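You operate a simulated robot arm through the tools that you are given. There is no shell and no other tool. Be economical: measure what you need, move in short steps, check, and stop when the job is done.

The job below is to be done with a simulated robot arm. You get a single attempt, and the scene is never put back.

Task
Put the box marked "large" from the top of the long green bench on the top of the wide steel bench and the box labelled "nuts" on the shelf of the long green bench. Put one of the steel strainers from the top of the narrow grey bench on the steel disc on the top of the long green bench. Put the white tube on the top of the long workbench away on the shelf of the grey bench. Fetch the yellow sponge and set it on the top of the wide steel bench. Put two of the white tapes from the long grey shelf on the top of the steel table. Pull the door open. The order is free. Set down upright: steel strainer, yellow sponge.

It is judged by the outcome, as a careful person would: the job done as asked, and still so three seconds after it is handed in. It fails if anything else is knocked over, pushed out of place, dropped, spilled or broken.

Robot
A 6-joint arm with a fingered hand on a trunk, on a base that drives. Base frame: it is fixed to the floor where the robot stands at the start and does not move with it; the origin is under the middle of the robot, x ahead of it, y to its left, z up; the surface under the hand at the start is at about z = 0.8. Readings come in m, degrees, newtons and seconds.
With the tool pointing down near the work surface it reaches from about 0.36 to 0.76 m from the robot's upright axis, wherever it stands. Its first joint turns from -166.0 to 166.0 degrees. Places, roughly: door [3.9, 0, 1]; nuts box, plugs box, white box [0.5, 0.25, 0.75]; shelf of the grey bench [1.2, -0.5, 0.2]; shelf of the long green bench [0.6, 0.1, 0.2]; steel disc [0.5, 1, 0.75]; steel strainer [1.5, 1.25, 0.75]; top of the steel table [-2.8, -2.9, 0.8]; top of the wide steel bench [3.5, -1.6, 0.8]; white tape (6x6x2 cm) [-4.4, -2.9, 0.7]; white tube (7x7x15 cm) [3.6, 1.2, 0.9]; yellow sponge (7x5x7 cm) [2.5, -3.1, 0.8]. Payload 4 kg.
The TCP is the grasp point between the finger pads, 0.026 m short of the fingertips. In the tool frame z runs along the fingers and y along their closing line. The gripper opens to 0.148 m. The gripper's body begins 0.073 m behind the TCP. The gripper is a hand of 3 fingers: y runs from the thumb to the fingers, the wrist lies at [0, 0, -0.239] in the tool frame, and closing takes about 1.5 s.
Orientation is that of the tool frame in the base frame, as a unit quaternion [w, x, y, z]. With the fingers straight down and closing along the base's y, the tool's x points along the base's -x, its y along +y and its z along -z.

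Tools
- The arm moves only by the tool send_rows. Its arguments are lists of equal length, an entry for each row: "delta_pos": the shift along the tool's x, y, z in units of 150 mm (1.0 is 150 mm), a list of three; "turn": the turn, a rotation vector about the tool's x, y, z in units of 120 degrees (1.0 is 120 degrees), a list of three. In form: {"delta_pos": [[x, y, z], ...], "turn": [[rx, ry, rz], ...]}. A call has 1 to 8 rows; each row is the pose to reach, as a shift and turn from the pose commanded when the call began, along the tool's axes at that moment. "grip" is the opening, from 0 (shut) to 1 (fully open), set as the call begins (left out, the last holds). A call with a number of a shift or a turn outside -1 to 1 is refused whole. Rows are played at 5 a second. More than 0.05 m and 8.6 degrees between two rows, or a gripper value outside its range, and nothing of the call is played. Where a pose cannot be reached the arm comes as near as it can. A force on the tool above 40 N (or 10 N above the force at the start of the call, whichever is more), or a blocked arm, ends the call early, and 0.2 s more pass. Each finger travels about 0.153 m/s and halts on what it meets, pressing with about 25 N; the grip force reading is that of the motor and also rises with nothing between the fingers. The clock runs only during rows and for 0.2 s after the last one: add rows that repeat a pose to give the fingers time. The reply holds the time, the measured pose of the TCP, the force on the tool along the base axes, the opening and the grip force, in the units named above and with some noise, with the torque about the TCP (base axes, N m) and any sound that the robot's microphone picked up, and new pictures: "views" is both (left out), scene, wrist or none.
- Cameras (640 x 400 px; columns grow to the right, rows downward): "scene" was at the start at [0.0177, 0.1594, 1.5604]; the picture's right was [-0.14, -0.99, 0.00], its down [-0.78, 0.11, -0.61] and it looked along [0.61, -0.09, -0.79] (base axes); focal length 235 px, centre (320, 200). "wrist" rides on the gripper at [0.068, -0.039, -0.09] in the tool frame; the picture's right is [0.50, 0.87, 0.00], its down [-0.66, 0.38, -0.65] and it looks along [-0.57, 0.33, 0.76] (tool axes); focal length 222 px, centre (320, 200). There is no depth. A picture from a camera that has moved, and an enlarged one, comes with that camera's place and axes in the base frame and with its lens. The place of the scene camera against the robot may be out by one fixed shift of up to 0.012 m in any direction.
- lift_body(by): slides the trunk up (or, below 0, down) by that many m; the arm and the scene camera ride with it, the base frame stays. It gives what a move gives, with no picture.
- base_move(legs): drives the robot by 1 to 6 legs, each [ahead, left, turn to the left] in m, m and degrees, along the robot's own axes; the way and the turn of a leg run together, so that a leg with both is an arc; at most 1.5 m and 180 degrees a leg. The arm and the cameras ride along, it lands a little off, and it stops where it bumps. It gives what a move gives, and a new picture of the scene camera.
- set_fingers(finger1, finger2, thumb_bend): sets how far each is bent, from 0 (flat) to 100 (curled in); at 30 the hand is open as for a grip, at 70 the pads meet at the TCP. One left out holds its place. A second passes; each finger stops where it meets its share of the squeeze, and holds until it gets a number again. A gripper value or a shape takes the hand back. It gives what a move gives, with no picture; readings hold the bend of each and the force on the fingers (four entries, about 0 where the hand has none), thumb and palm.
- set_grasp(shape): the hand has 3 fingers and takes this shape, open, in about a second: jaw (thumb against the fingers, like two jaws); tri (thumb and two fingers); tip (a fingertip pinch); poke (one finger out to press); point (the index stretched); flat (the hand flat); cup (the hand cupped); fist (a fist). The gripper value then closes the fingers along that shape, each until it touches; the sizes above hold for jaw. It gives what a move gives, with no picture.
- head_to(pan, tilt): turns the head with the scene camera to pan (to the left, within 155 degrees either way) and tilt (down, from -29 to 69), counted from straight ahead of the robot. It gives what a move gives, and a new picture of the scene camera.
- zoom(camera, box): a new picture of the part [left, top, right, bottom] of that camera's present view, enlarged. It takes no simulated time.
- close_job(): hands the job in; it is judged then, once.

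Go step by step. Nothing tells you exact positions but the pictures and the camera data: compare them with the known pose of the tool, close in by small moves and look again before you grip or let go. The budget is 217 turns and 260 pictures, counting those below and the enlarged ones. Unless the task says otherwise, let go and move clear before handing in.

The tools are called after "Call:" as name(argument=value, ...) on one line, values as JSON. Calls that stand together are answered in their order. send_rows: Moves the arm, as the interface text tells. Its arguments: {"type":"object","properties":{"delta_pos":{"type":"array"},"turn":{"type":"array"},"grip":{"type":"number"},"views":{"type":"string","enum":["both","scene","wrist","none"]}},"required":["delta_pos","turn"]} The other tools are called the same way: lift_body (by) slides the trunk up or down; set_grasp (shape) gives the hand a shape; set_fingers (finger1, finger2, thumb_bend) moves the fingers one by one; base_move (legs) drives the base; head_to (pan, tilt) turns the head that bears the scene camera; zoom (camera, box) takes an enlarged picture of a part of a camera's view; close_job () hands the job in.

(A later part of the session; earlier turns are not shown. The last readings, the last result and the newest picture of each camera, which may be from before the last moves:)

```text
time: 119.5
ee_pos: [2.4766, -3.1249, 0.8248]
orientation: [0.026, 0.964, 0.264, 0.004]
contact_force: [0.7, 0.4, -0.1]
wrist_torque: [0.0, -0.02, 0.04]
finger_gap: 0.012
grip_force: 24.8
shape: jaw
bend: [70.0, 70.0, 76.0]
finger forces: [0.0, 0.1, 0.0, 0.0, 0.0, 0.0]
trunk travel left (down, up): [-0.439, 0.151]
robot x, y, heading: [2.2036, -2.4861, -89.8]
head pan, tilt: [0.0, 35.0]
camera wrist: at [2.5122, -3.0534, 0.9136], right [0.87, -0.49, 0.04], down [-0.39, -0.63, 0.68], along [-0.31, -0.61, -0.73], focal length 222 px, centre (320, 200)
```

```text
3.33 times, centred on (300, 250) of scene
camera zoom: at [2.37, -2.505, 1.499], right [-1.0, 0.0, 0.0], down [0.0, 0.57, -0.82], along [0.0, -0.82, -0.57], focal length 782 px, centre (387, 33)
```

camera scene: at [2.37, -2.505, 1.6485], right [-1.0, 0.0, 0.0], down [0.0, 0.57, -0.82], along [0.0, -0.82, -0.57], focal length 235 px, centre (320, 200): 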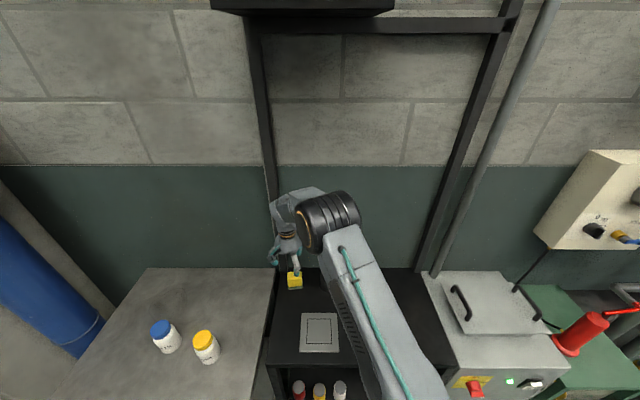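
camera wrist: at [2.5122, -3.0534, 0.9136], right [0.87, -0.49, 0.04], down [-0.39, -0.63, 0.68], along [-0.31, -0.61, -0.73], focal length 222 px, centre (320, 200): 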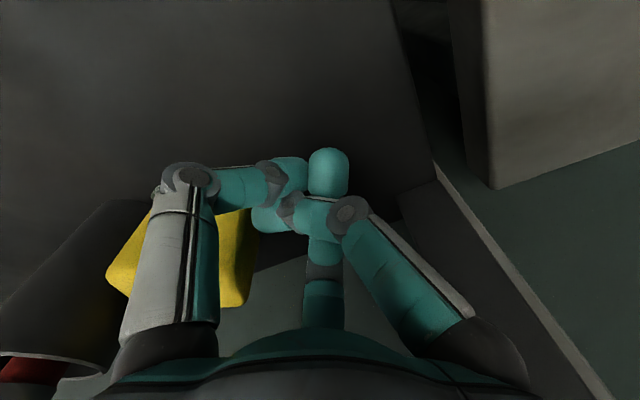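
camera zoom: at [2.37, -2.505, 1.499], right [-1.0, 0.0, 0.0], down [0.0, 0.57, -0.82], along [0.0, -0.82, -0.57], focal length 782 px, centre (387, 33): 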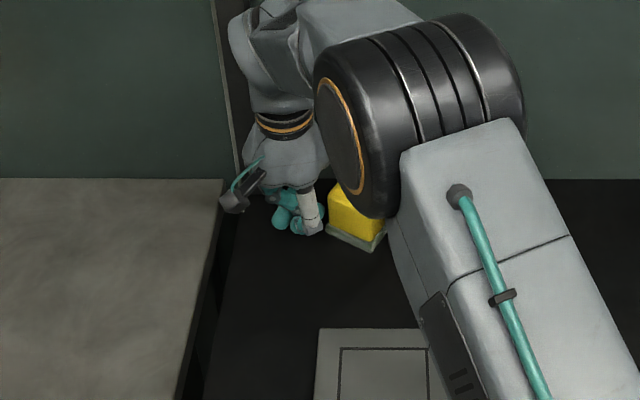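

The sponge slipped sideways (still upright) – the fingers closed beside it. I raise with fingers closed, then look again.

Call:
lift_body(by=0.15)

Call:
zoom(camera="wrist", box=[0, 0, 640, 400])

Call:
zoom(camera="scene", box=[240, 190, 400, 340])

```text
time: 121.3
ee_pos: [2.4751, -3.126, 0.9753]
orientation: [0.026, 0.965, 0.263, 0.004]
contact_force: [-0.2, 0.2, 0.2]
wrist_torque: [0.03, -0.03, -0.01]
finger_gap: 0.0119
grip_force: 24.5
shape: jaw
bend: [70.0, 70.0, 76.0]
finger forces: [0.1, 0.0, 0.0, 0.0, 0.0, 0.0]
trunk travel left (down, up): [-0.589, 0.001]
robot x, y, heading: [2.2055, -2.4872, -90.2]
head pan, tilt: [0.0, 35.0]
```

```text
1.00 times, centred on (320, 200) of wrist (not enlarged: the box is as wide or as high as the picture)
camera zoom: at [2.5122, -3.0535, 1.0635], right [0.87, -0.49, 0.04], down [-0.39, -0.63, 0.68], along [-0.31, -0.61, -0.73], focal length 222 px, centre (320, 200)
```

zoom: 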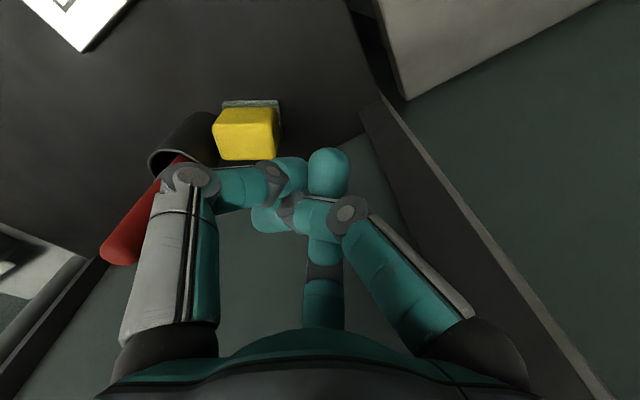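

```text
2.67 times, centred on (320, 265) of scene
camera zoom: at [2.3701, -2.5052, 1.6489], right [-1.0, 0.0, 0.0], down [0.0, 0.57, -0.82], along [0.0, -0.82, -0.57], focal length 626 px, centre (320, 27)
```

zoom: 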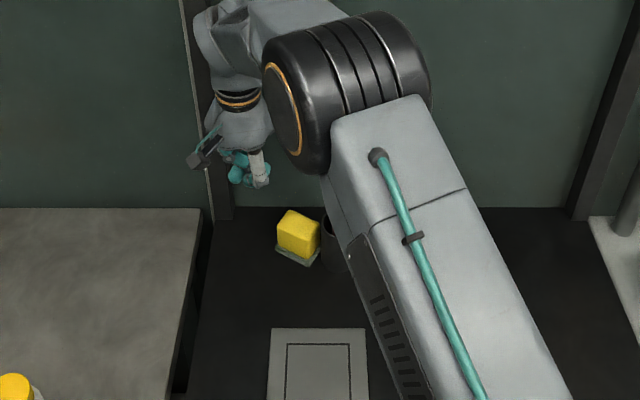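

Sponge is now near (2.402,-3.118), yawed about -35°, close to the cup. I line the hand up to that yaw with a gap between fingers facing the red handle, still high.

Call:
send_rows(delta_pos=[[-0.07, -0.04, 0], [-0.14, -0.08, 0], [-0.21, -0.125, 0], [-0.28, -0.165, 0], [-0.35, -0.207, 0], [-0.35, -0.207, 0]], turn=[[0.005, 0.001, 0.059], [0.01, 0.001, 0.118], [0.015, 0.002, 0.178], [0.02, 0.002, 0.237], [0.0248, 0.003, 0.296], [0.0248, 0.003, 0.296]], views="wrist")

Call:
send_rows(delta_pos=[[0, 0, 0], [0, 0, 0], [0, 0, 0], [0, 0, 0], [0, 0, 0]], turn=[[0, 0, 0], [0, 0, 0], [0, 0, 0], [0, 0, 0], [0, 0, 0]], grip=0.65, views="both")

```text
time: 122.7
ee_pos: [2.4131, -3.1249, 0.974]
orientation: [-0.003, 0.999, -0.043, 0.007]
contact_force: [0.9, 0.2, 0.7]
wrist_torque: [0.01, 0.01, -0.03]
finger_gap: 0.012
grip_force: 24.8
shape: jaw
bend: [70.0, 70.0, 76.0]
finger forces: [0.0, 0.0, 0.0, 0.0, 0.0, 0.0]
trunk travel left (down, up): [-0.589, 0.001]
robot x, y, heading: [2.2068, -2.4857, -89.8]
head pan, tilt: [0.0, 35.0]
camera wrist: at [2.4834, -3.0927, 1.0666], right [0.42, -0.91, 0.0], down [-0.7, -0.32, 0.64], along [-0.58, -0.27, -0.77], focal length 222 px, centre (320, 200)
```

wrist: 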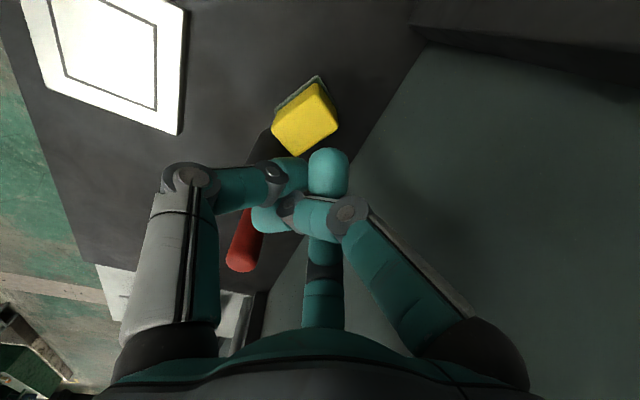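

```text
time: 123.9
ee_pos: [2.4144, -3.1256, 0.9748]
orientation: [-0.001, 0.999, -0.043, 0.007]
contact_force: [0.0, -0.2, 1.1]
wrist_torque: [-0.03, -0.02, 0.04]
finger_gap: 0.0963
grip_force: 0.0
shape: jaw
bend: [30.0, 30.0, 70.0]
finger forces: [0.0, 0.0, 0.1, 0.1, 0.1, 0.0]
trunk travel left (down, up): [-0.589, 0.001]
robot x, y, heading: [2.2073, -2.4845, -89.9]
head pan, tilt: [0.0, 35.0]
camera scene: at [2.37, -2.5051, 1.649], right [-1.0, 0.0, 0.0], down [0.0, 0.57, -0.82], along [0.0, -0.82, -0.57], focal length 235 px, centre (320, 200)
camera wrist: at [2.4836, -3.0926, 1.0666], right [0.42, -0.91, 0.0], down [-0.7, -0.32, 0.64], along [-0.58, -0.27, -0.77], focal length 222 px, centre (320, 200)
```

scene: 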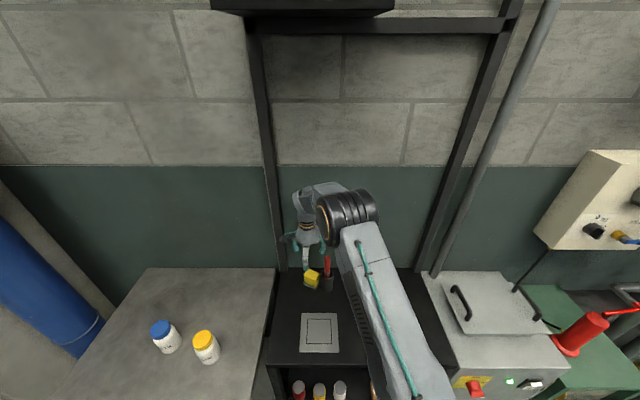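
wrist: 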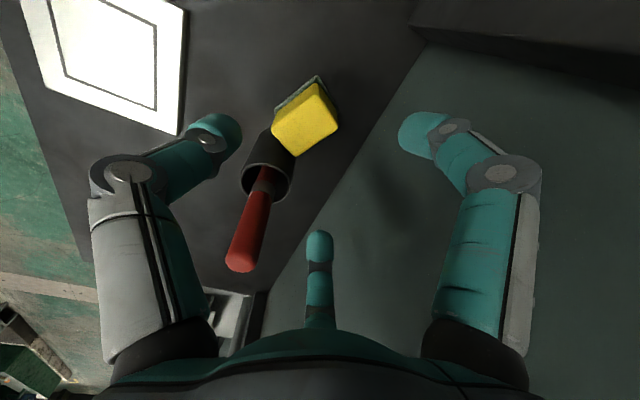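

Estimates agree: sponge centre (2.402,-3.116), yaw ≈ -27°. Small yaw tweak, then lower to z≈0.836.

Call:
send_rows(delta_pos=[[0, -0.02, 0], [0, -0.02, 0]], turn=[[0, 0, -0.058], [0, 0, -0.058]], views="none")

Call:
lift_body(by=-0.1)

Call:
zoom(camera="wrist", box=[0, 0, 640, 400])

Call:
zoom(camera="scene", box=[260, 190, 380, 310])

```text
time: 124.5
ee_pos: [2.4147, -3.1227, 0.9751]
orientation: [-0.001, 1.0, 0.019, 0.007]
contact_force: [-0.8, -0.4, -0.4]
wrist_torque: [-0.02, 0.04, 0.03]
finger_gap: 0.0965
grip_force: 0.0
shape: jaw
bend: [30.0, 30.0, 70.0]
finger forces: [0.0, 0.0, 0.1, 0.1, 0.0, 0.1]
trunk travel left (down, up): [-0.589, 0.001]
robot x, y, heading: [2.2092, -2.4849, -90.0]
head pan, tilt: [0.0, 35.0]
```

```text
time: 125.8
ee_pos: [2.4139, -3.1223, 0.874]
orientation: [-0.001, 1.0, 0.018, 0.008]
contact_force: [0.5, 0.3, 0.3]
wrist_torque: [-0.02, -0.04, 0.0]
finger_gap: 0.0963
grip_force: 0.1
shape: jaw
bend: [30.0, 30.0, 70.0]
finger forces: [0.0, 0.0, 0.0, 0.0, 0.0, 0.0]
trunk travel left (down, up): [-0.489, 0.101]
robot x, y, heading: [2.1994, -2.4876, -90.0]
head pan, tilt: [0.0, 35.0]
```

```text
1.00 times, centred on (320, 200) of wrist (not enlarged: the box is as wide or as high as the picture)
camera zoom: at [2.4793, -3.0811, 0.9667], right [0.53, -0.85, 0.01], down [-0.65, -0.4, 0.64], along [-0.54, -0.34, -0.77], focal length 222 px, centre (320, 200)
```

zoom: 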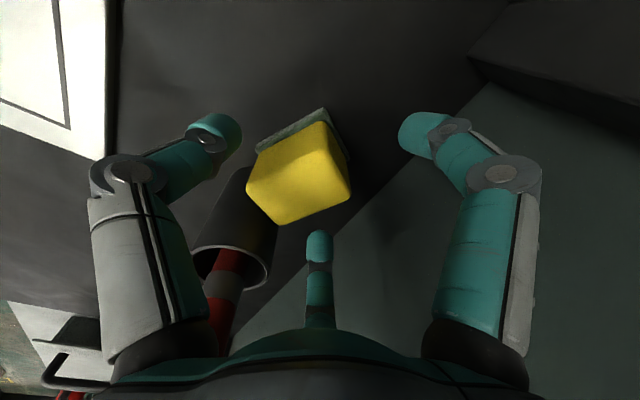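

```text
3.33 times, centred on (320, 250) of scene
camera zoom: at [2.37, -2.505, 1.549], right [-1.0, 0.0, 0.0], down [0.0, 0.57, -0.82], along [0.0, -0.82, -0.57], focal length 782 px, centre (320, 33)
```

zoom: 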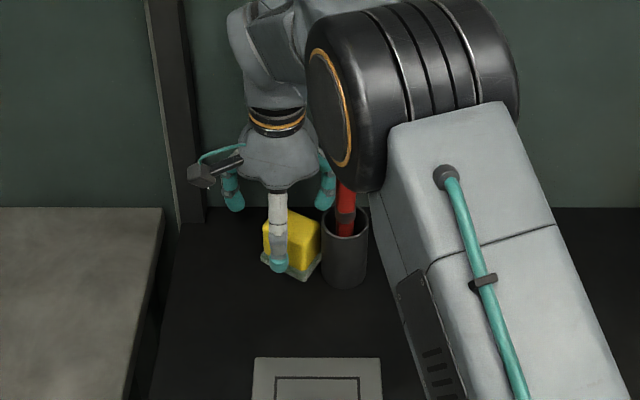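

Well aligned; lower the last bit and close.

Call:
lift_body(by=-0.038)

Call:
zoom(camera="wrist", box=[0, 0, 640, 400])

Call:
zoom(camera="scene", box=[260, 190, 380, 310])

```text
time: 126.6
ee_pos: [2.4148, -3.1222, 0.8371]
orientation: [-0.001, 1.0, 0.017, 0.008]
contact_force: [-1.1, 0.2, -0.1]
wrist_torque: [-0.03, -0.02, 0.01]
finger_gap: 0.0964
grip_force: 0.0
shape: jaw
bend: [30.0, 30.0, 70.0]
finger forces: [0.1, 0.0, 0.0, 0.1, 0.1, 0.1]
trunk travel left (down, up): [-0.451, 0.139]
robot x, y, heading: [2.2044, -2.4884, -89.8]
head pan, tilt: [0.0, 35.0]
```

```text
1.00 times, centred on (320, 200) of wrist (not enlarged: the box is as wide or as high as the picture)
camera zoom: at [2.4793, -3.0811, 0.9286], right [0.53, -0.85, 0.01], down [-0.65, -0.4, 0.64], along [-0.54, -0.34, -0.77], focal length 222 px, centre (320, 200)
```

zoom: 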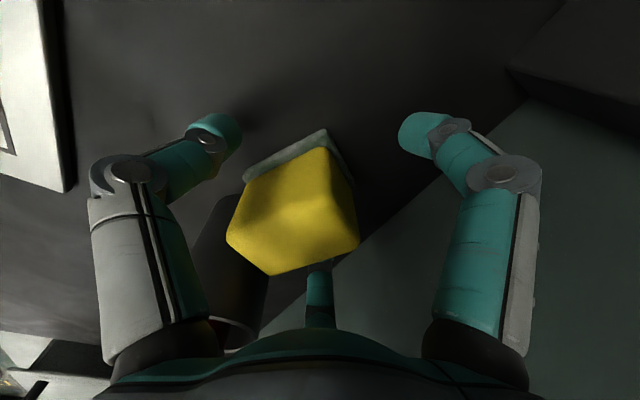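

```text
3.33 times, centred on (320, 250) of scene
camera zoom: at [2.3699, -2.505, 1.511], right [-1.0, 0.0, 0.0], down [0.0, 0.57, -0.82], along [0.0, -0.82, -0.57], focal length 782 px, centre (320, 33)
```

zoom: 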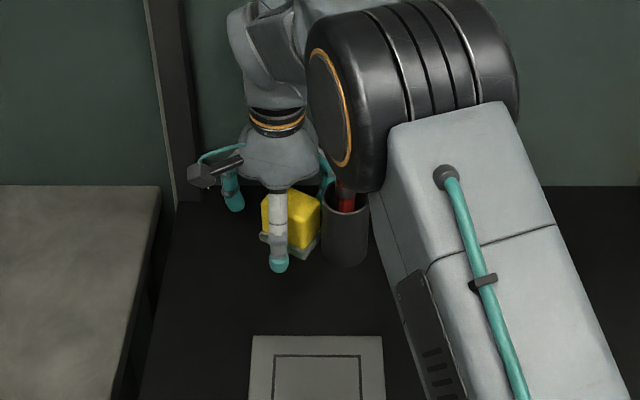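

Call:
send_rows(delta_pos=[[0, 0, 0], [0, 0, 0], [0, 0, 0], [0, 0, 0], [0, 0, 0], [0, 0, 0], [0, 0, 0], [0, 0, 0]], turn=[[0, 0, 0], [0, 0, 0], [0, 0, 0], [0, 0, 0], [0, 0, 0], [0, 0, 0], [0, 0, 0], [0, 0, 0]], grip=0, views="wrist")

Call:
zoom(camera="scene", box=[260, 190, 380, 310])

```text
time: 128.4
ee_pos: [2.4153, -3.1215, 0.8363]
orientation: [0.0, 1.0, 0.018, 0.008]
contact_force: [1.5, 0.7, 2.5]
wrist_torque: [0.01, 0.05, 0.02]
finger_gap: 0.037
grip_force: 25.2
shape: jaw
bend: [75.0, 77.0, 70.0]
finger forces: [21.8, 21.0, 0.0, 0.0, 20.3, 0.1]
trunk travel left (down, up): [-0.451, 0.139]
robot x, y, heading: [2.2026, -2.4877, -89.8]
head pan, tilt: [0.0, 35.0]
camera wrist: at [2.4794, -3.0811, 0.9287], right [0.53, -0.85, 0.01], down [-0.65, -0.4, 0.64], along [-0.54, -0.34, -0.77], focal length 222 px, centre (320, 200)
```

wrist: 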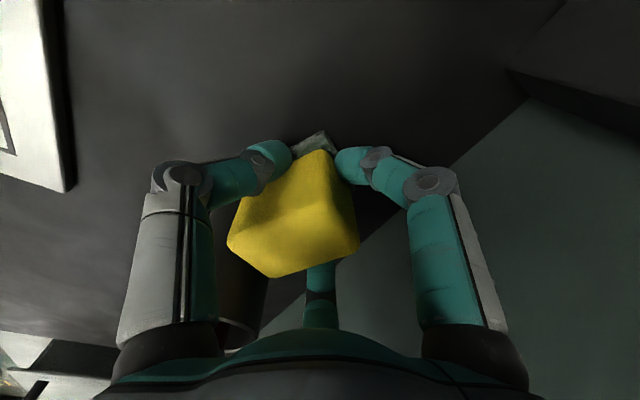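

```text
3.33 times, centred on (320, 250) of scene
camera zoom: at [2.37, -2.5049, 1.511], right [-1.0, 0.0, 0.0], down [0.0, 0.57, -0.82], along [0.0, -0.82, -0.57], focal length 782 px, centre (320, 33)
```

zoom: 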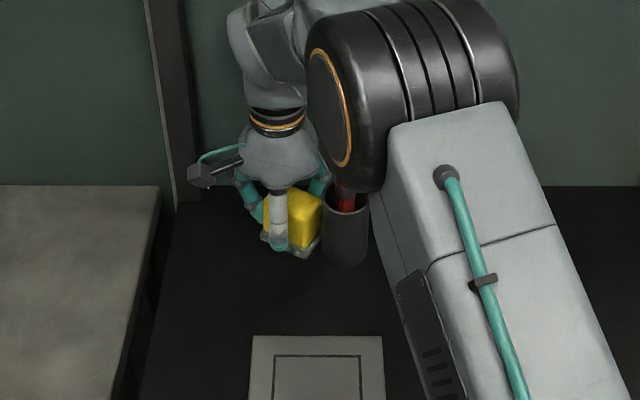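

Firm grip on all three. Lift and back away.

Call:
lift_body(by=0.137)

Call:
base_move(legs=[[-0.35, 0.0, 0]])

Call:
zoom(camera="wrist", box=[0, 0, 640, 400])

Call:
zoom(camera="scene", box=[220, 170, 400, 320])

```text
time: 130.1
ee_pos: [2.4146, -3.1227, 0.9736]
orientation: [-0.002, 1.0, 0.017, 0.008]
contact_force: [-0.3, 0.6, -1.2]
wrist_torque: [0.04, 0.0, 0.01]
finger_gap: 0.0367
grip_force: 24.7
shape: jaw
bend: [75.0, 77.0, 70.0]
finger forces: [21.9, 20.0, 0.0, 0.1, 19.5, 0.0]
trunk travel left (down, up): [-0.588, 0.002]
robot x, y, heading: [2.2051, -2.4886, -89.8]
head pan, tilt: [0.0, 35.0]
```

```text
time: 132.3
ee_pos: [2.4153, -2.7782, 0.9734]
orientation: [-0.001, 1.0, 0.019, 0.007]
contact_force: [0.4, 0.5, -0.1]
wrist_torque: [0.01, 0.02, 0.0]
finger_gap: 0.0366
grip_force: 24.7
shape: jaw
bend: [75.0, 77.0, 70.0]
finger forces: [22.0, 20.1, 0.1, 0.0, 19.5, 0.0]
trunk travel left (down, up): [-0.588, 0.002]
robot x, y, heading: [2.2032, -2.1432, -89.8]
head pan, tilt: [0.0, 35.0]
camera scene: at [2.3684, -2.1608, 1.648], right [-1.0, -0.01, 0.0], down [0.0, 0.57, -0.82], along [0.01, -0.82, -0.57], focal length 235 px, centre (320, 200)
```

scene: 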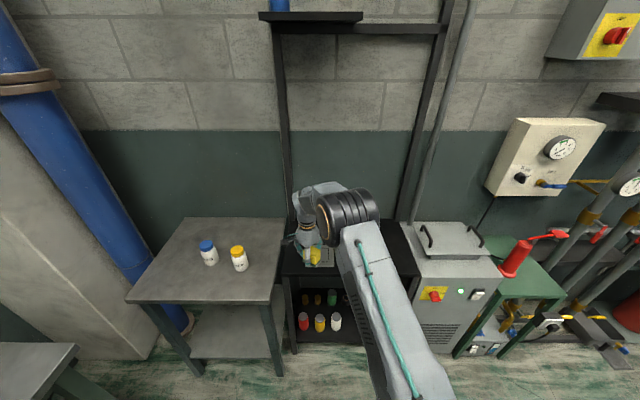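

```text
1.00 times, centred on (320, 200) of wrist (not enlarged: the box is as wide or as high as the picture)
camera zoom: at [2.4795, -2.7367, 1.0657], right [0.53, -0.85, 0.01], down [-0.65, -0.41, 0.64], along [-0.54, -0.35, -0.77], focal length 222 px, centre (320, 200)
```

zoom: 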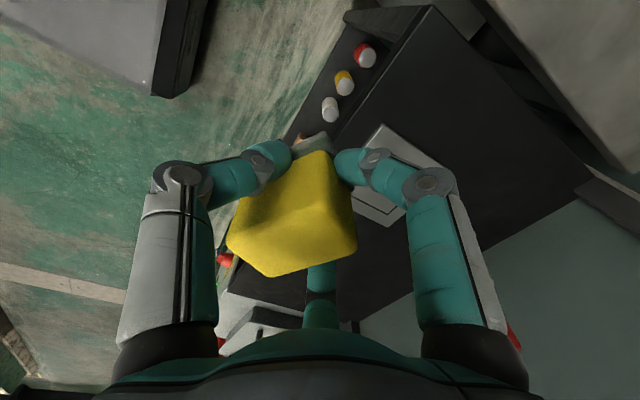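

```text
2.67 times, centred on (310, 245) of scene
camera zoom: at [2.3684, -2.1608, 1.648], right [-1.0, -0.01, 0.0], down [0.0, 0.57, -0.82], along [0.01, -0.82, -0.57], focal length 626 px, centre (347, 80)
```

zoom: 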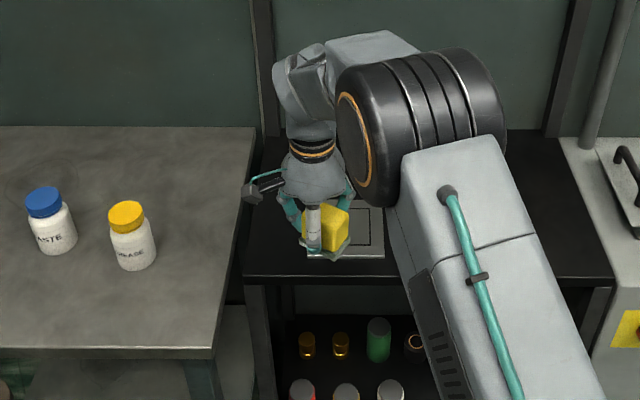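

Sponge is held upright. I turn back to face the wide bench, heading for its free left end (about (3.4,-0.75)).

Call:
base_move(legs=[[-0.1, 0, 0], [0, 0, 90], [0.28, 0, 0], [0, 1.08, 0]])

```text
time: 144.1
ee_pos: [3.1155, -0.7301, 0.9721]
orientation: [-0.006, 0.697, 0.717, 0.004]
contact_force: [-0.2, -0.7, -0.6]
wrist_torque: [0.0, -0.02, -0.02]
finger_gap: 0.0363
grip_force: 24.8
shape: jaw
bend: [75.0, 77.0, 70.0]
finger forces: [21.8, 19.9, 0.1, 0.0, 19.1, 0.1]
trunk travel left (down, up): [-0.588, 0.002]
robot x, y, heading: [2.4777, -0.9314, -0.5]
head pan, tilt: [0.0, 35.0]
camera scene: at [2.511, -0.7645, 1.648], right [0.0, -1.0, 0.0], down [-0.57, 0.0, -0.82], along [0.82, 0.0, -0.57], focal length 235 px, centre (320, 200)
```

scene: 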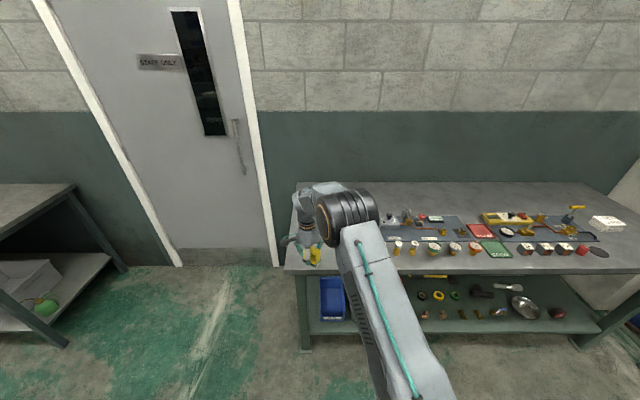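

Left end is free from y≈-0.6 to -1.08. Move over it and lower.

Call:
base_move(legs=[[0.285, -0.09, 0.5]])

Call:
lift_body(by=-0.075)

Call:
zoom(camera="scene", box=[240, 180, 420, 330])

```text
time: 146.1
ee_pos: [3.3988, -0.8151, 0.9742]
orientation: [-0.007, 0.695, 0.719, 0.004]
contact_force: [0.3, -0.3, -0.3]
wrist_torque: [0.03, 0.01, 0.0]
finger_gap: 0.0364
grip_force: 25.0
shape: jaw
bend: [75.0, 77.0, 70.0]
finger forces: [21.8, 19.9, 0.0, 0.1, 19.1, 0.0]
trunk travel left (down, up): [-0.588, 0.002]
robot x, y, heading: [2.7642, -1.0222, 0.0]
head pan, tilt: [0.0, 35.0]
camera scene: at [2.7938, -0.8538, 1.648], right [0.0, -1.0, 0.0], down [-0.57, 0.0, -0.82], along [0.82, 0.0, -0.57], focal length 235 px, centre (320, 200)
```

scene: 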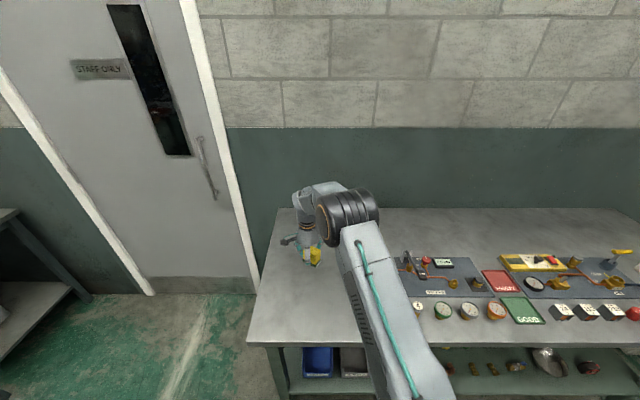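

```text
time: 147.2
ee_pos: [3.3994, -0.8151, 0.8979]
orientation: [-0.006, 0.694, 0.72, 0.005]
contact_force: [0.4, 0.5, -0.7]
wrist_torque: [0.01, -0.02, -0.03]
finger_gap: 0.0362
grip_force: 24.6
shape: jaw
bend: [75.0, 77.0, 70.0]
finger forces: [21.8, 19.9, 0.1, 0.1, 19.2, 0.1]
trunk travel left (down, up): [-0.513, 0.077]
robot x, y, heading: [2.7631, -1.0255, 0.4]
head pan, tilt: [0.0, 35.0]
```

```text
2.67 times, centred on (330, 255) of scene
camera zoom: at [2.7932, -0.8538, 1.573], right [0.0, -1.0, 0.0], down [-0.57, 0.0, -0.82], along [0.82, 0.0, -0.57], focal length 626 px, centre (293, 53)
```

zoom: 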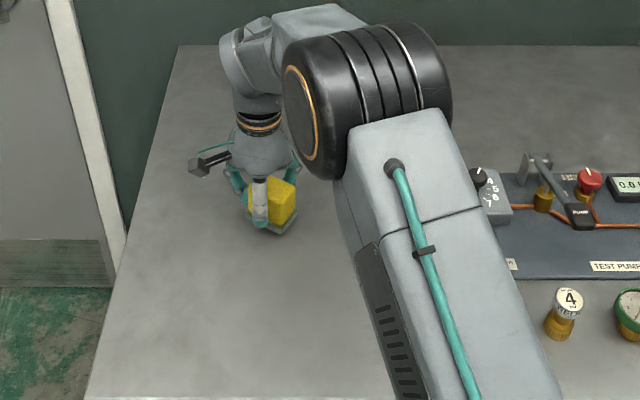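

Call:
send_rows(delta_pos=[[0, 0, 0.03], [0, 0, 0.06], [0, 0, 0.08], [0, 0, 0.08]], turn=[[0, 0, 0], [0, 0, 0], [0, 0, 0], [0, 0, 0]], views="none")

Call:
send_rows(delta_pos=[[0, 0, 0.015], [0, 0, 0.03], [0, 0, 0.03]], turn=[[0, 0, 0], [0, 0, 0], [0, 0, 0]], views="none")

```text
time: 148.2
ee_pos: [3.3989, -0.8144, 0.8867]
orientation: [-0.006, 0.695, 0.719, 0.005]
contact_force: [0.8, 0.2, 3.2]
wrist_torque: [-0.16, -0.03, 0.05]
finger_gap: 0.0367
grip_force: 25.4
shape: jaw
bend: [75.0, 77.0, 70.0]
finger forces: [21.5, 21.3, 0.0, 0.0, 19.9, 0.0]
trunk travel left (down, up): [-0.513, 0.077]
robot x, y, heading: [2.7611, -1.0215, 0.2]
head pan, tilt: [0.0, 35.0]
```

```text
time: 149.0
ee_pos: [3.399, -0.8151, 0.8856]
orientation: [-0.005, 0.695, 0.719, 0.008]
contact_force: [0.7, 1.4, 31.5]
wrist_torque: [-0.51, -0.34, -0.03]
finger_gap: 0.0374
grip_force: 25.0
shape: jaw
bend: [75.0, 78.0, 70.0]
finger forces: [28.3, 35.6, 0.1, 0.0, 25.3, 0.0]
trunk travel left (down, up): [-0.513, 0.077]
robot x, y, heading: [2.7627, -1.0243, 0.2]
head pan, tilt: [0.0, 35.0]
```

On the surface. Relieve and release.

Call:
send_rows(delta_pos=[[0, 0, -0.025], [0, 0, -0.025]], turn=[[0, 0, 0], [0, 0, 0]], views="none")

Call:
send_rows(delta_pos=[[0, 0, 0], [0, 0, 0], [0, 0, 0], [0, 0, 0], [0, 0, 0], [0, 0, 0]], turn=[[0, 0, 0], [0, 0, 0], [0, 0, 0], [0, 0, 0], [0, 0, 0], [0, 0, 0]], grip=1, views="wrist")

```text
time: 149.6
ee_pos: [3.3989, -0.8147, 0.8857]
orientation: [-0.006, 0.695, 0.719, 0.006]
contact_force: [3.2, 1.7, 16.9]
wrist_torque: [-0.33, -0.38, 0.01]
finger_gap: 0.0372
grip_force: 24.9
shape: jaw
bend: [75.0, 78.0, 70.0]
finger forces: [26.9, 32.9, 0.0, 0.0, 22.5, 0.1]
trunk travel left (down, up): [-0.513, 0.077]
robot x, y, heading: [2.7641, -1.0237, 0.1]
head pan, tilt: [0.0, 35.0]
```

```text
time: 151.0
ee_pos: [3.3996, -0.8135, 0.8854]
orientation: [-0.006, 0.694, 0.72, 0.005]
contact_force: [-0.8, 0.4, -0.4]
wrist_torque: [-0.01, 0.03, 0.0]
finger_gap: 0.1482
grip_force: 0.0
shape: jaw
bend: [30.0, 30.0, 30.0]
finger forces: [0.0, 0.1, 0.1, 0.1, 0.0, 0.0]
trunk travel left (down, up): [-0.513, 0.077]
robot x, y, heading: [2.7641, -1.0208, -0.2]
head pan, tilt: [0.0, 35.0]
camera wrist: at [3.3582, -0.7493, 0.9773], right [0.85, 0.53, 0.01], down [0.4, -0.65, 0.64], along [0.34, -0.54, -0.77], focal length 222 px, centre (320, 200)
```

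wrist: 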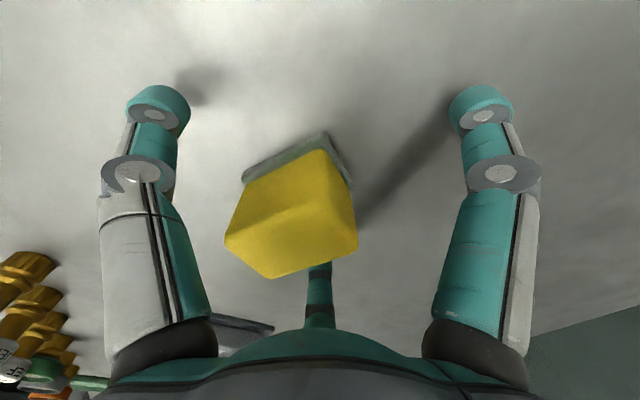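

Sponge stands upright. Next: the white tube on the long workbench to the left.

Call:
lift_body(by=0.075)

Call:
base_move(legs=[[-0.33, 0, 0], [0, 1.4, 0]])

```text
time: 152.2
ee_pos: [3.4001, -0.815, 0.9597]
orientation: [-0.006, 0.694, 0.72, 0.005]
contact_force: [1.3, -0.5, 0.5]
wrist_torque: [0.01, 0.0, 0.02]
finger_gap: 0.1478
grip_force: 0.1
shape: jaw
bend: [30.0, 30.0, 30.0]
finger forces: [0.0, 0.1, 0.0, 0.0, 0.0, 0.1]
trunk travel left (down, up): [-0.588, 0.002]
robot x, y, heading: [2.7604, -1.0231, 0.3]
head pan, tilt: [0.0, 35.0]
```

```text
time: 160.9
ee_pos: [3.0873, 0.5658, 0.9605]
orientation: [-0.007, 0.704, 0.71, 0.005]
contact_force: [-0.6, 0.4, -1.2]
wrist_torque: [-0.01, 0.01, 0.0]
finger_gap: 0.1478
grip_force: 0.1
shape: jaw
bend: [30.0, 30.0, 30.0]
finger forces: [0.0, 0.1, 0.0, 0.0, 0.0, 0.0]
trunk travel left (down, up): [-0.588, 0.002]
robot x, y, heading: [2.4446, 0.3741, -1.6]
head pan, tilt: [0.0, 35.0]
camera scene: at [2.4805, 0.5428, 1.648], right [-0.03, -1.0, 0.0], down [-0.57, 0.01, -0.82], along [0.82, -0.02, -0.57], focal length 235 px, centre (320, 200)
```

scene: 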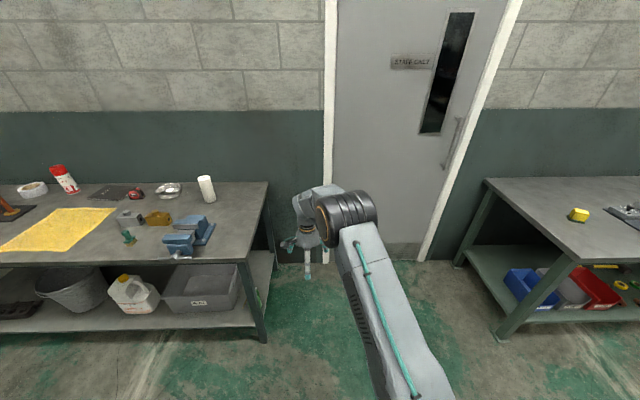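

The tube stands about (3.68, 1.21). Before gripping I look back at the grey bench to plan its shelf placement.

Call:
head_to(pan=-145, tilt=30)

Call:
head_to(pan=150, tilt=35)

```text
time: 163.2
ee_pos: [3.0869, 0.5645, 0.9606]
orientation: [-0.006, 0.705, 0.709, 0.005]
contact_force: [-0.4, 0.0, 0.6]
wrist_torque: [-0.02, 0.01, 0.0]
finger_gap: 0.1479
grip_force: 0.0
shape: jaw
bend: [30.0, 30.0, 30.0]
finger forces: [0.0, 0.0, 0.0, 0.0, 0.0, 0.0]
trunk travel left (down, up): [-0.588, 0.002]
robot x, y, heading: [2.4435, 0.3738, -1.6]
head pan, tilt: [-145.0, 30.0]
camera scene: at [2.3171, 0.495, 1.6558], right [-0.55, 0.83, 0.0], down [0.42, 0.28, -0.87], along [-0.72, -0.48, -0.5], focal length 235 px, centre (320, 200)
```

scene: 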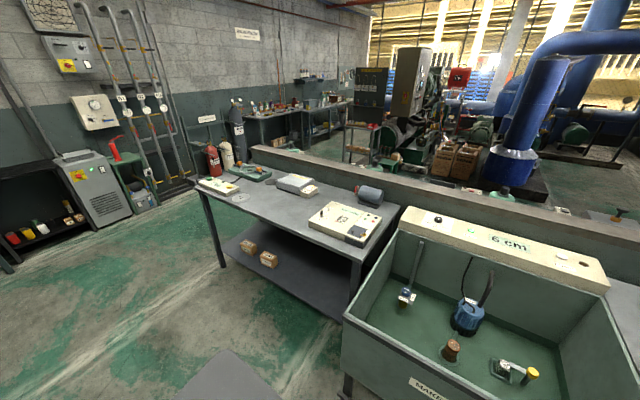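

```text
time: 167.2
ee_pos: [3.0872, 0.565, 0.9608]
orientation: [-0.007, 0.704, 0.71, 0.004]
contact_force: [-1.1, 0.1, 0.2]
wrist_torque: [0.01, -0.02, 0.02]
finger_gap: 0.1479
grip_force: 0.1
shape: jaw
bend: [30.0, 30.0, 30.0]
finger forces: [0.1, 0.0, 0.1, 0.0, 0.0, 0.0]
trunk travel left (down, up): [-0.588, 0.002]
robot x, y, heading: [2.4444, 0.3734, -1.7]
head pan, tilt: [150.0, 35.0]
camera scene: at [2.3173, 0.591, 1.648], right [0.52, 0.85, 0.0], down [0.49, -0.3, -0.82], along [-0.7, 0.43, -0.57], focal length 235 px, centre (320, 200)
```

scene: 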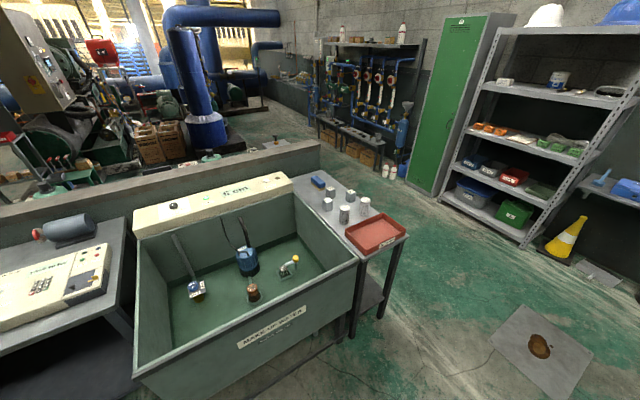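

The grey bench's shelf is reachable from this (far) side at about (1.33,-0.3). I'll carry the tube with the tool tilted 30° so it stays upright on the shelf; I set that tilt now in free space.

Call:
send_rows(delta_pos=[[-0.25, 0, -0.05], [-0.5, 0, -0.1], [-0.75, 0, -0.15], [-1, 0, -0.2]], turn=[[-0.03, 0, 0], [-0.0625, 0, 0], [-0.094, 0, 0], [-0.125, 0, 0]], views="none")

Call:
send_rows(delta_pos=[[-0.25, 0, 0], [-0.5, 0, 0], [-0.75, 0, 0], [-1, 0, 0], [-1, 0, 0]], turn=[[-0.03, 0, 0], [-0.0625, 0, 0], [-0.094, 0, 0], [-0.125, 0, 0], [-0.125, 0, 0]], views="none")

Call:
head_to(pan=0, tilt=30)

```text
time: 168.2
ee_pos: [3.0893, 0.4126, 0.9878]
orientation: [0.086, 0.699, 0.703, 0.098]
contact_force: [0.0, 0.3, 0.1]
wrist_torque: [0.0, 0.0, -0.01]
finger_gap: 0.1478
grip_force: 0.1
shape: jaw
bend: [30.0, 30.0, 30.0]
finger forces: [0.1, 0.0, 0.0, 0.1, 0.0, 0.1]
trunk travel left (down, up): [-0.588, 0.002]
robot x, y, heading: [2.4444, 0.3744, -1.2]
head pan, tilt: [150.0, 35.0]
```

```text
time: 169.4
ee_pos: [3.0893, 0.2625, 0.9848]
orientation: [0.176, 0.683, 0.684, 0.188]
contact_force: [0.6, -0.5, -0.2]
wrist_torque: [-0.01, 0.0, -0.03]
finger_gap: 0.1478
grip_force: 0.1
shape: jaw
bend: [30.0, 30.0, 30.0]
finger forces: [0.0, 0.2, 0.0, 0.0, 0.0, 0.0]
trunk travel left (down, up): [-0.588, 0.002]
robot x, y, heading: [2.4434, 0.3741, -1.6]
head pan, tilt: [150.0, 35.0]
```

```text
time: 171.8
ee_pos: [3.089, 0.2631, 0.985]
orientation: [0.176, 0.683, 0.684, 0.188]
contact_force: [0.4, -0.1, -1.0]
wrist_torque: [-0.02, 0.01, -0.02]
finger_gap: 0.1477
grip_force: 0.1
shape: jaw
bend: [30.0, 30.0, 30.0]
finger forces: [0.0, 0.0, 0.1, 0.1, 0.0, 0.0]
trunk travel left (down, up): [-0.588, 0.002]
robot x, y, heading: [2.4435, 0.3743, -1.5]
head pan, tilt: [0.0, 30.0]
camera scene: at [2.4828, 0.5427, 1.6558], right [-0.02, -1.0, 0.0], down [-0.5, 0.01, -0.87], along [0.87, -0.02, -0.5], focal length 235 px, centre (320, 200)
```

scene: 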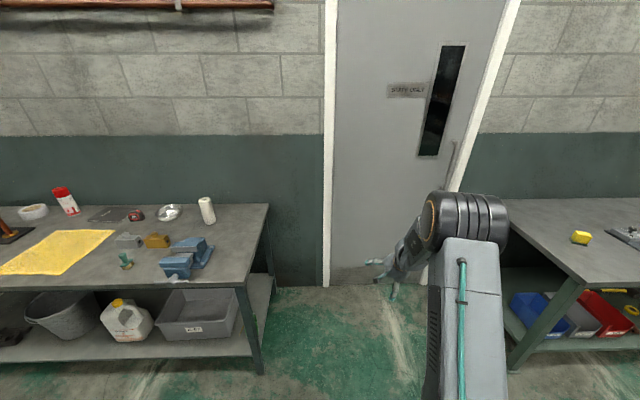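

Tube base ≈(3.66,1.19) on z≈0.845, top ≈0.995. I'll approach from the bench's right end, facing roughly +y.

Call:
base_move(legs=[[0, 0, 81.5], [0, -0.97, 0], [0.2, 0, 0]])

Call:
zoom(camera="wrist", box=[0, 0, 640, 400])

```text
time: 181.5
ee_pos: [3.642, 1.0115, 0.9849]
orientation: [0.012, 0.074, 0.964, 0.257]
contact_force: [0.0, 0.0, 0.0]
wrist_torque: [0.0, 0.02, -0.02]
finger_gap: 0.1478
grip_force: 0.0
shape: jaw
bend: [30.0, 30.0, 30.0]
finger forces: [0.1, 0.0, 0.1, 0.0, 0.0, 0.1]
trunk travel left (down, up): [-0.588, 0.002]
robot x, y, heading: [3.4333, 0.3923, 79.7]
head pan, tilt: [0.0, 30.0]
camera scene: at [3.2836, 0.4605, 1.6558], right [0.98, -0.18, 0.0], down [-0.09, -0.49, -0.87], along [0.16, 0.85, -0.5], focal length 235 px, centre (320, 200)
```

scene: 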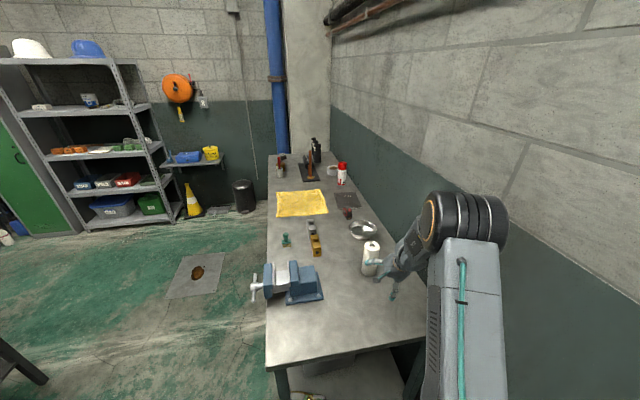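

```text
1.00 times, centred on (320, 200) of wrist (not enlarged: the box is as wide or as high as the picture)
camera zoom: at [3.5648, 0.9446, 1.0457], right [-0.38, 0.82, 0.44], down [0.66, -0.1, 0.75], along [0.65, 0.57, -0.5], focal length 222 px, centre (320, 200)
```

zoom: 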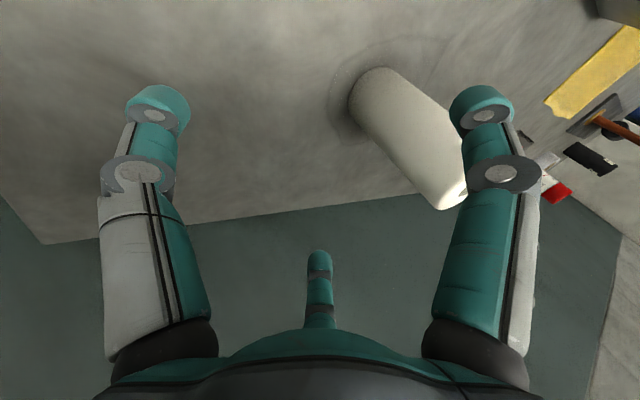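

Tube refined to ≈(3.636,1.172). I shift left 3.5 cm, lower slightly and close in.

Call:
base_move(legs=[[0, 0.034, 0]])

Call:
lift_body(by=-0.04)

Call:
base_move(legs=[[0.08, 0, 0]])

Call:
zoom(camera="wrist", box=[0, 0, 640, 400])

Call:
zoom(camera="scene", box=[320, 190, 460, 320])

```text
time: 182.4
ee_pos: [3.6084, 1.0192, 0.9864]
orientation: [0.012, 0.075, 0.963, 0.257]
contact_force: [-1.1, 0.5, -0.1]
wrist_torque: [0.0, -0.04, -0.02]
finger_gap: 0.148
grip_force: 0.0
shape: jaw
bend: [30.0, 30.0, 30.0]
finger forces: [0.1, 0.1, 0.0, 0.0, 0.0, 0.1]
trunk travel left (down, up): [-0.588, 0.002]
robot x, y, heading: [3.3995, 0.3969, 79.7]
head pan, tilt: [0.0, 30.0]
camera scene: at [3.2487, 0.4663, 1.6557], right [0.98, -0.18, 0.0], down [-0.09, -0.49, -0.87], along [0.16, 0.85, -0.5], focal length 235 px, centre (320, 200)
```

scene: 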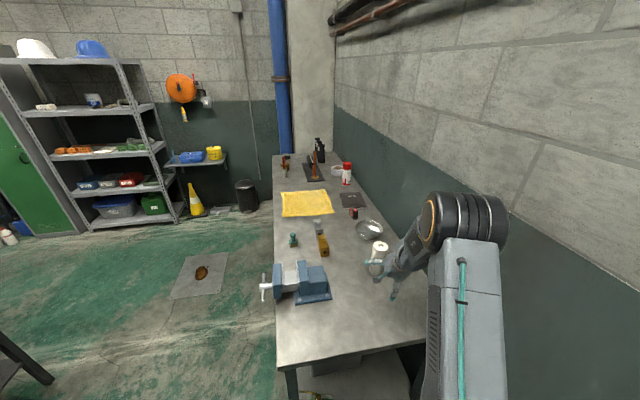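

```text
time: 183.2
ee_pos: [3.609, 1.0181, 0.945]
orientation: [0.012, 0.075, 0.963, 0.257]
contact_force: [-0.9, 0.3, 0.4]
wrist_torque: [0.01, 0.01, -0.04]
finger_gap: 0.1479
grip_force: 0.0
shape: jaw
bend: [30.0, 30.0, 30.0]
finger forces: [0.0, 0.1, 0.1, 0.0, 0.0, 0.1]
trunk travel left (down, up): [-0.548, 0.042]
robot x, y, heading: [3.4005, 0.4006, 79.8]
head pan, tilt: [0.0, 30.0]
```

```text
time: 184.2
ee_pos: [3.6221, 1.0978, 0.9453]
orientation: [0.012, 0.075, 0.963, 0.258]
contact_force: [0.0, 0.9, 0.6]
wrist_torque: [0.0, -0.02, -0.01]
finger_gap: 0.148
grip_force: 0.0
shape: jaw
bend: [30.0, 30.0, 30.0]
finger forces: [0.0, 0.0, 0.0, 0.0, 0.1, 0.0]
trunk travel left (down, up): [-0.548, 0.042]
robot x, y, heading: [3.4143, 0.4779, 79.6]
head pan, tilt: [0.0, 30.0]
camera scene: at [3.264, 0.5457, 1.6158], right [0.98, -0.18, 0.0], down [-0.09, -0.49, -0.87], along [0.16, 0.85, -0.5], focal length 235 px, centre (320, 200)
```

scene: 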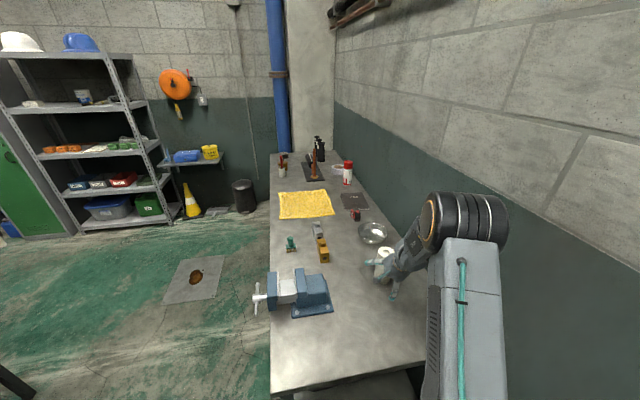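

```text
1.00 times, centred on (320, 200) of wrist (not enlarged: the box is as wide or as high as the picture)
camera zoom: at [3.5456, 1.0294, 1.0055], right [-0.38, 0.82, 0.44], down [0.66, -0.1, 0.75], along [0.65, 0.57, -0.5], focal length 222 px, centre (320, 200)
```

zoom: 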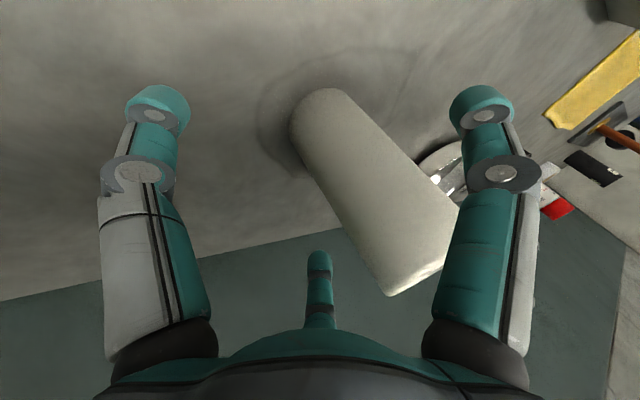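

```text
3.08 times, centred on (390, 255) of scene
camera zoom: at [3.264, 0.5457, 1.6158], right [0.98, -0.18, 0.0], down [-0.09, -0.49, -0.87], along [0.16, 0.85, -0.5], focal length 722 px, centre (105, 31)
```

zoom: 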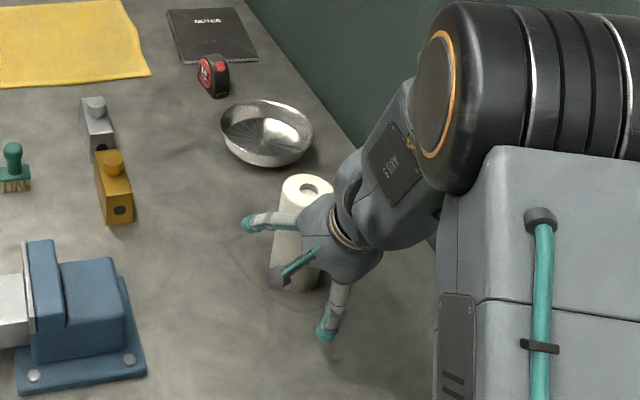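

Aligned laterally; the tube is 7.3 cm ahead. I advance with the arm and close.

Call:
send_rows(delta_pos=[[0, 0.14, 0.08], [0, 0.28, 0.16], [0, 0.41, 0.237], [0, 0.41, 0.237]], turn=[[0, 0, 0], [0, 0, 0], [0, 0, 0], [0, 0, 0]], views="wrist")

Call:
zoom(camera="scene", box=[320, 190, 460, 320])

```text
time: 185.2
ee_pos: [3.6338, 1.1668, 0.9454]
orientation: [0.012, 0.075, 0.964, 0.256]
contact_force: [-0.2, 0.2, -0.4]
wrist_torque: [-0.03, -0.01, 0.03]
finger_gap: 0.1481
grip_force: 0.0
shape: jaw
bend: [30.0, 30.0, 30.0]
finger forces: [0.0, 0.0, 0.0, 0.1, 0.1, 0.0]
trunk travel left (down, up): [-0.548, 0.042]
robot x, y, heading: [3.4095, 0.479, 79.3]
head pan, tilt: [0.0, 30.0]
camera wrist: at [3.5565, 1.1001, 1.006], right [-0.38, 0.82, 0.44], down [0.66, -0.1, 0.75], along [0.65, 0.57, -0.5], focal length 222 px, centre (320, 200)
```

wrist: 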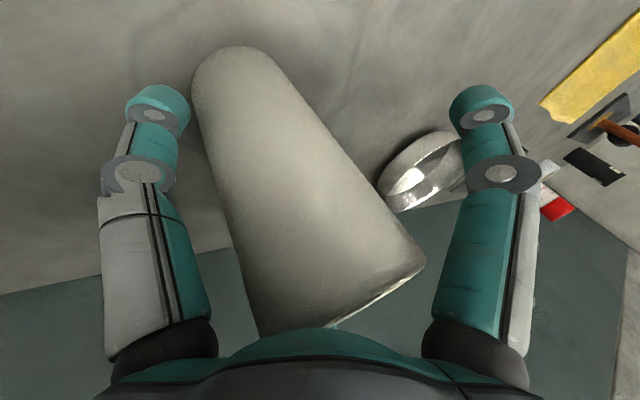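

```text
3.08 times, centred on (390, 255) of scene
camera zoom: at [3.2639, 0.5453, 1.6158], right [0.98, -0.18, 0.0], down [-0.09, -0.49, -0.87], along [0.16, 0.85, -0.5], focal length 722 px, centre (105, 31)
```

zoom: 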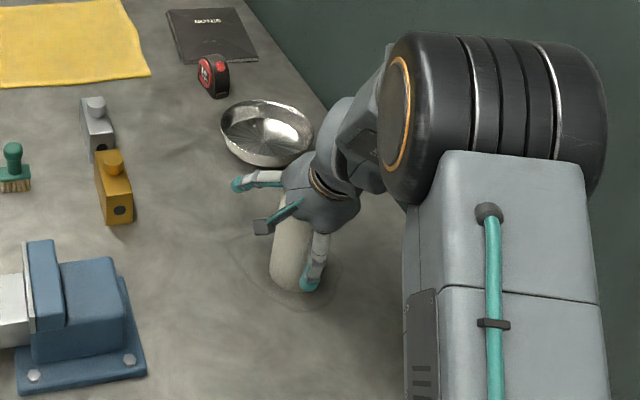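

Call:
send_rows(delta_pos=[[0, 0, 0], [0, 0, 0], [0, 0, 0], [0, 0, 0], [0, 0, 0], [0, 0, 0], [0, 0, 0], [0, 0, 0]], turn=[[0, 0, 0], [0, 0, 0], [0, 0, 0], [0, 0, 0], [0, 0, 0], [0, 0, 0], [0, 0, 0], [0, 0, 0]], grip=0, views="both")

Call:
zoom(camera="scene", box=[320, 190, 460, 320])

```text
time: 187.1
ee_pos: [3.6353, 1.1672, 0.9448]
orientation: [0.012, 0.075, 0.964, 0.256]
contact_force: [0.4, -0.8, -1.4]
wrist_torque: [0.0, -0.02, 0.0]
finger_gap: 0.0729
grip_force: 25.0
shape: jaw
bend: [78.0, 76.0, 39.0]
finger forces: [18.8, 21.6, 0.0, 0.1, 23.5, 0.1]
trunk travel left (down, up): [-0.548, 0.042]
robot x, y, heading: [3.4149, 0.4746, 79.4]
head pan, tilt: [0.0, 30.0]
camera scene: at [3.2639, 0.5453, 1.6158], right [0.98, -0.18, 0.0], down [-0.09, -0.49, -0.87], along [0.16, 0.85, -0.5], focal length 235 px, centre (320, 200)
camera wrist: at [3.5566, 1.0999, 1.0061], right [-0.38, 0.82, 0.44], down [0.66, -0.1, 0.75], along [0.65, 0.57, -0.5], focal length 222 px, centre (320, 200)
```

scene: 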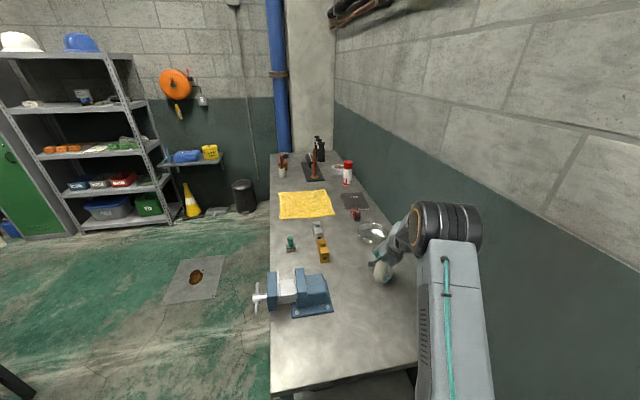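
wrist: 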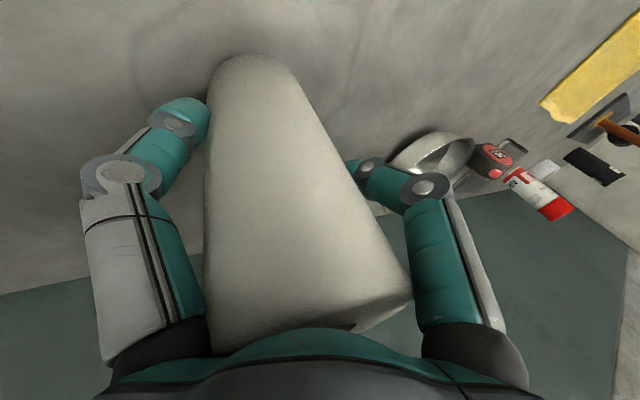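

```text
3.08 times, centred on (390, 255) of scene
camera zoom: at [3.2639, 0.5453, 1.6158], right [0.98, -0.18, 0.0], down [-0.09, -0.49, -0.87], along [0.16, 0.85, -0.5], focal length 722 px, centre (105, 31)
```

zoom: 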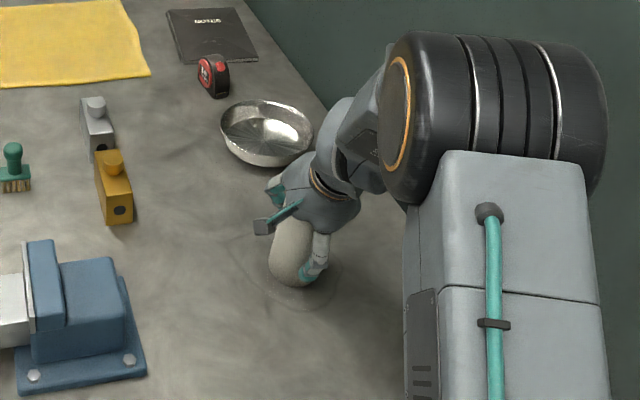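

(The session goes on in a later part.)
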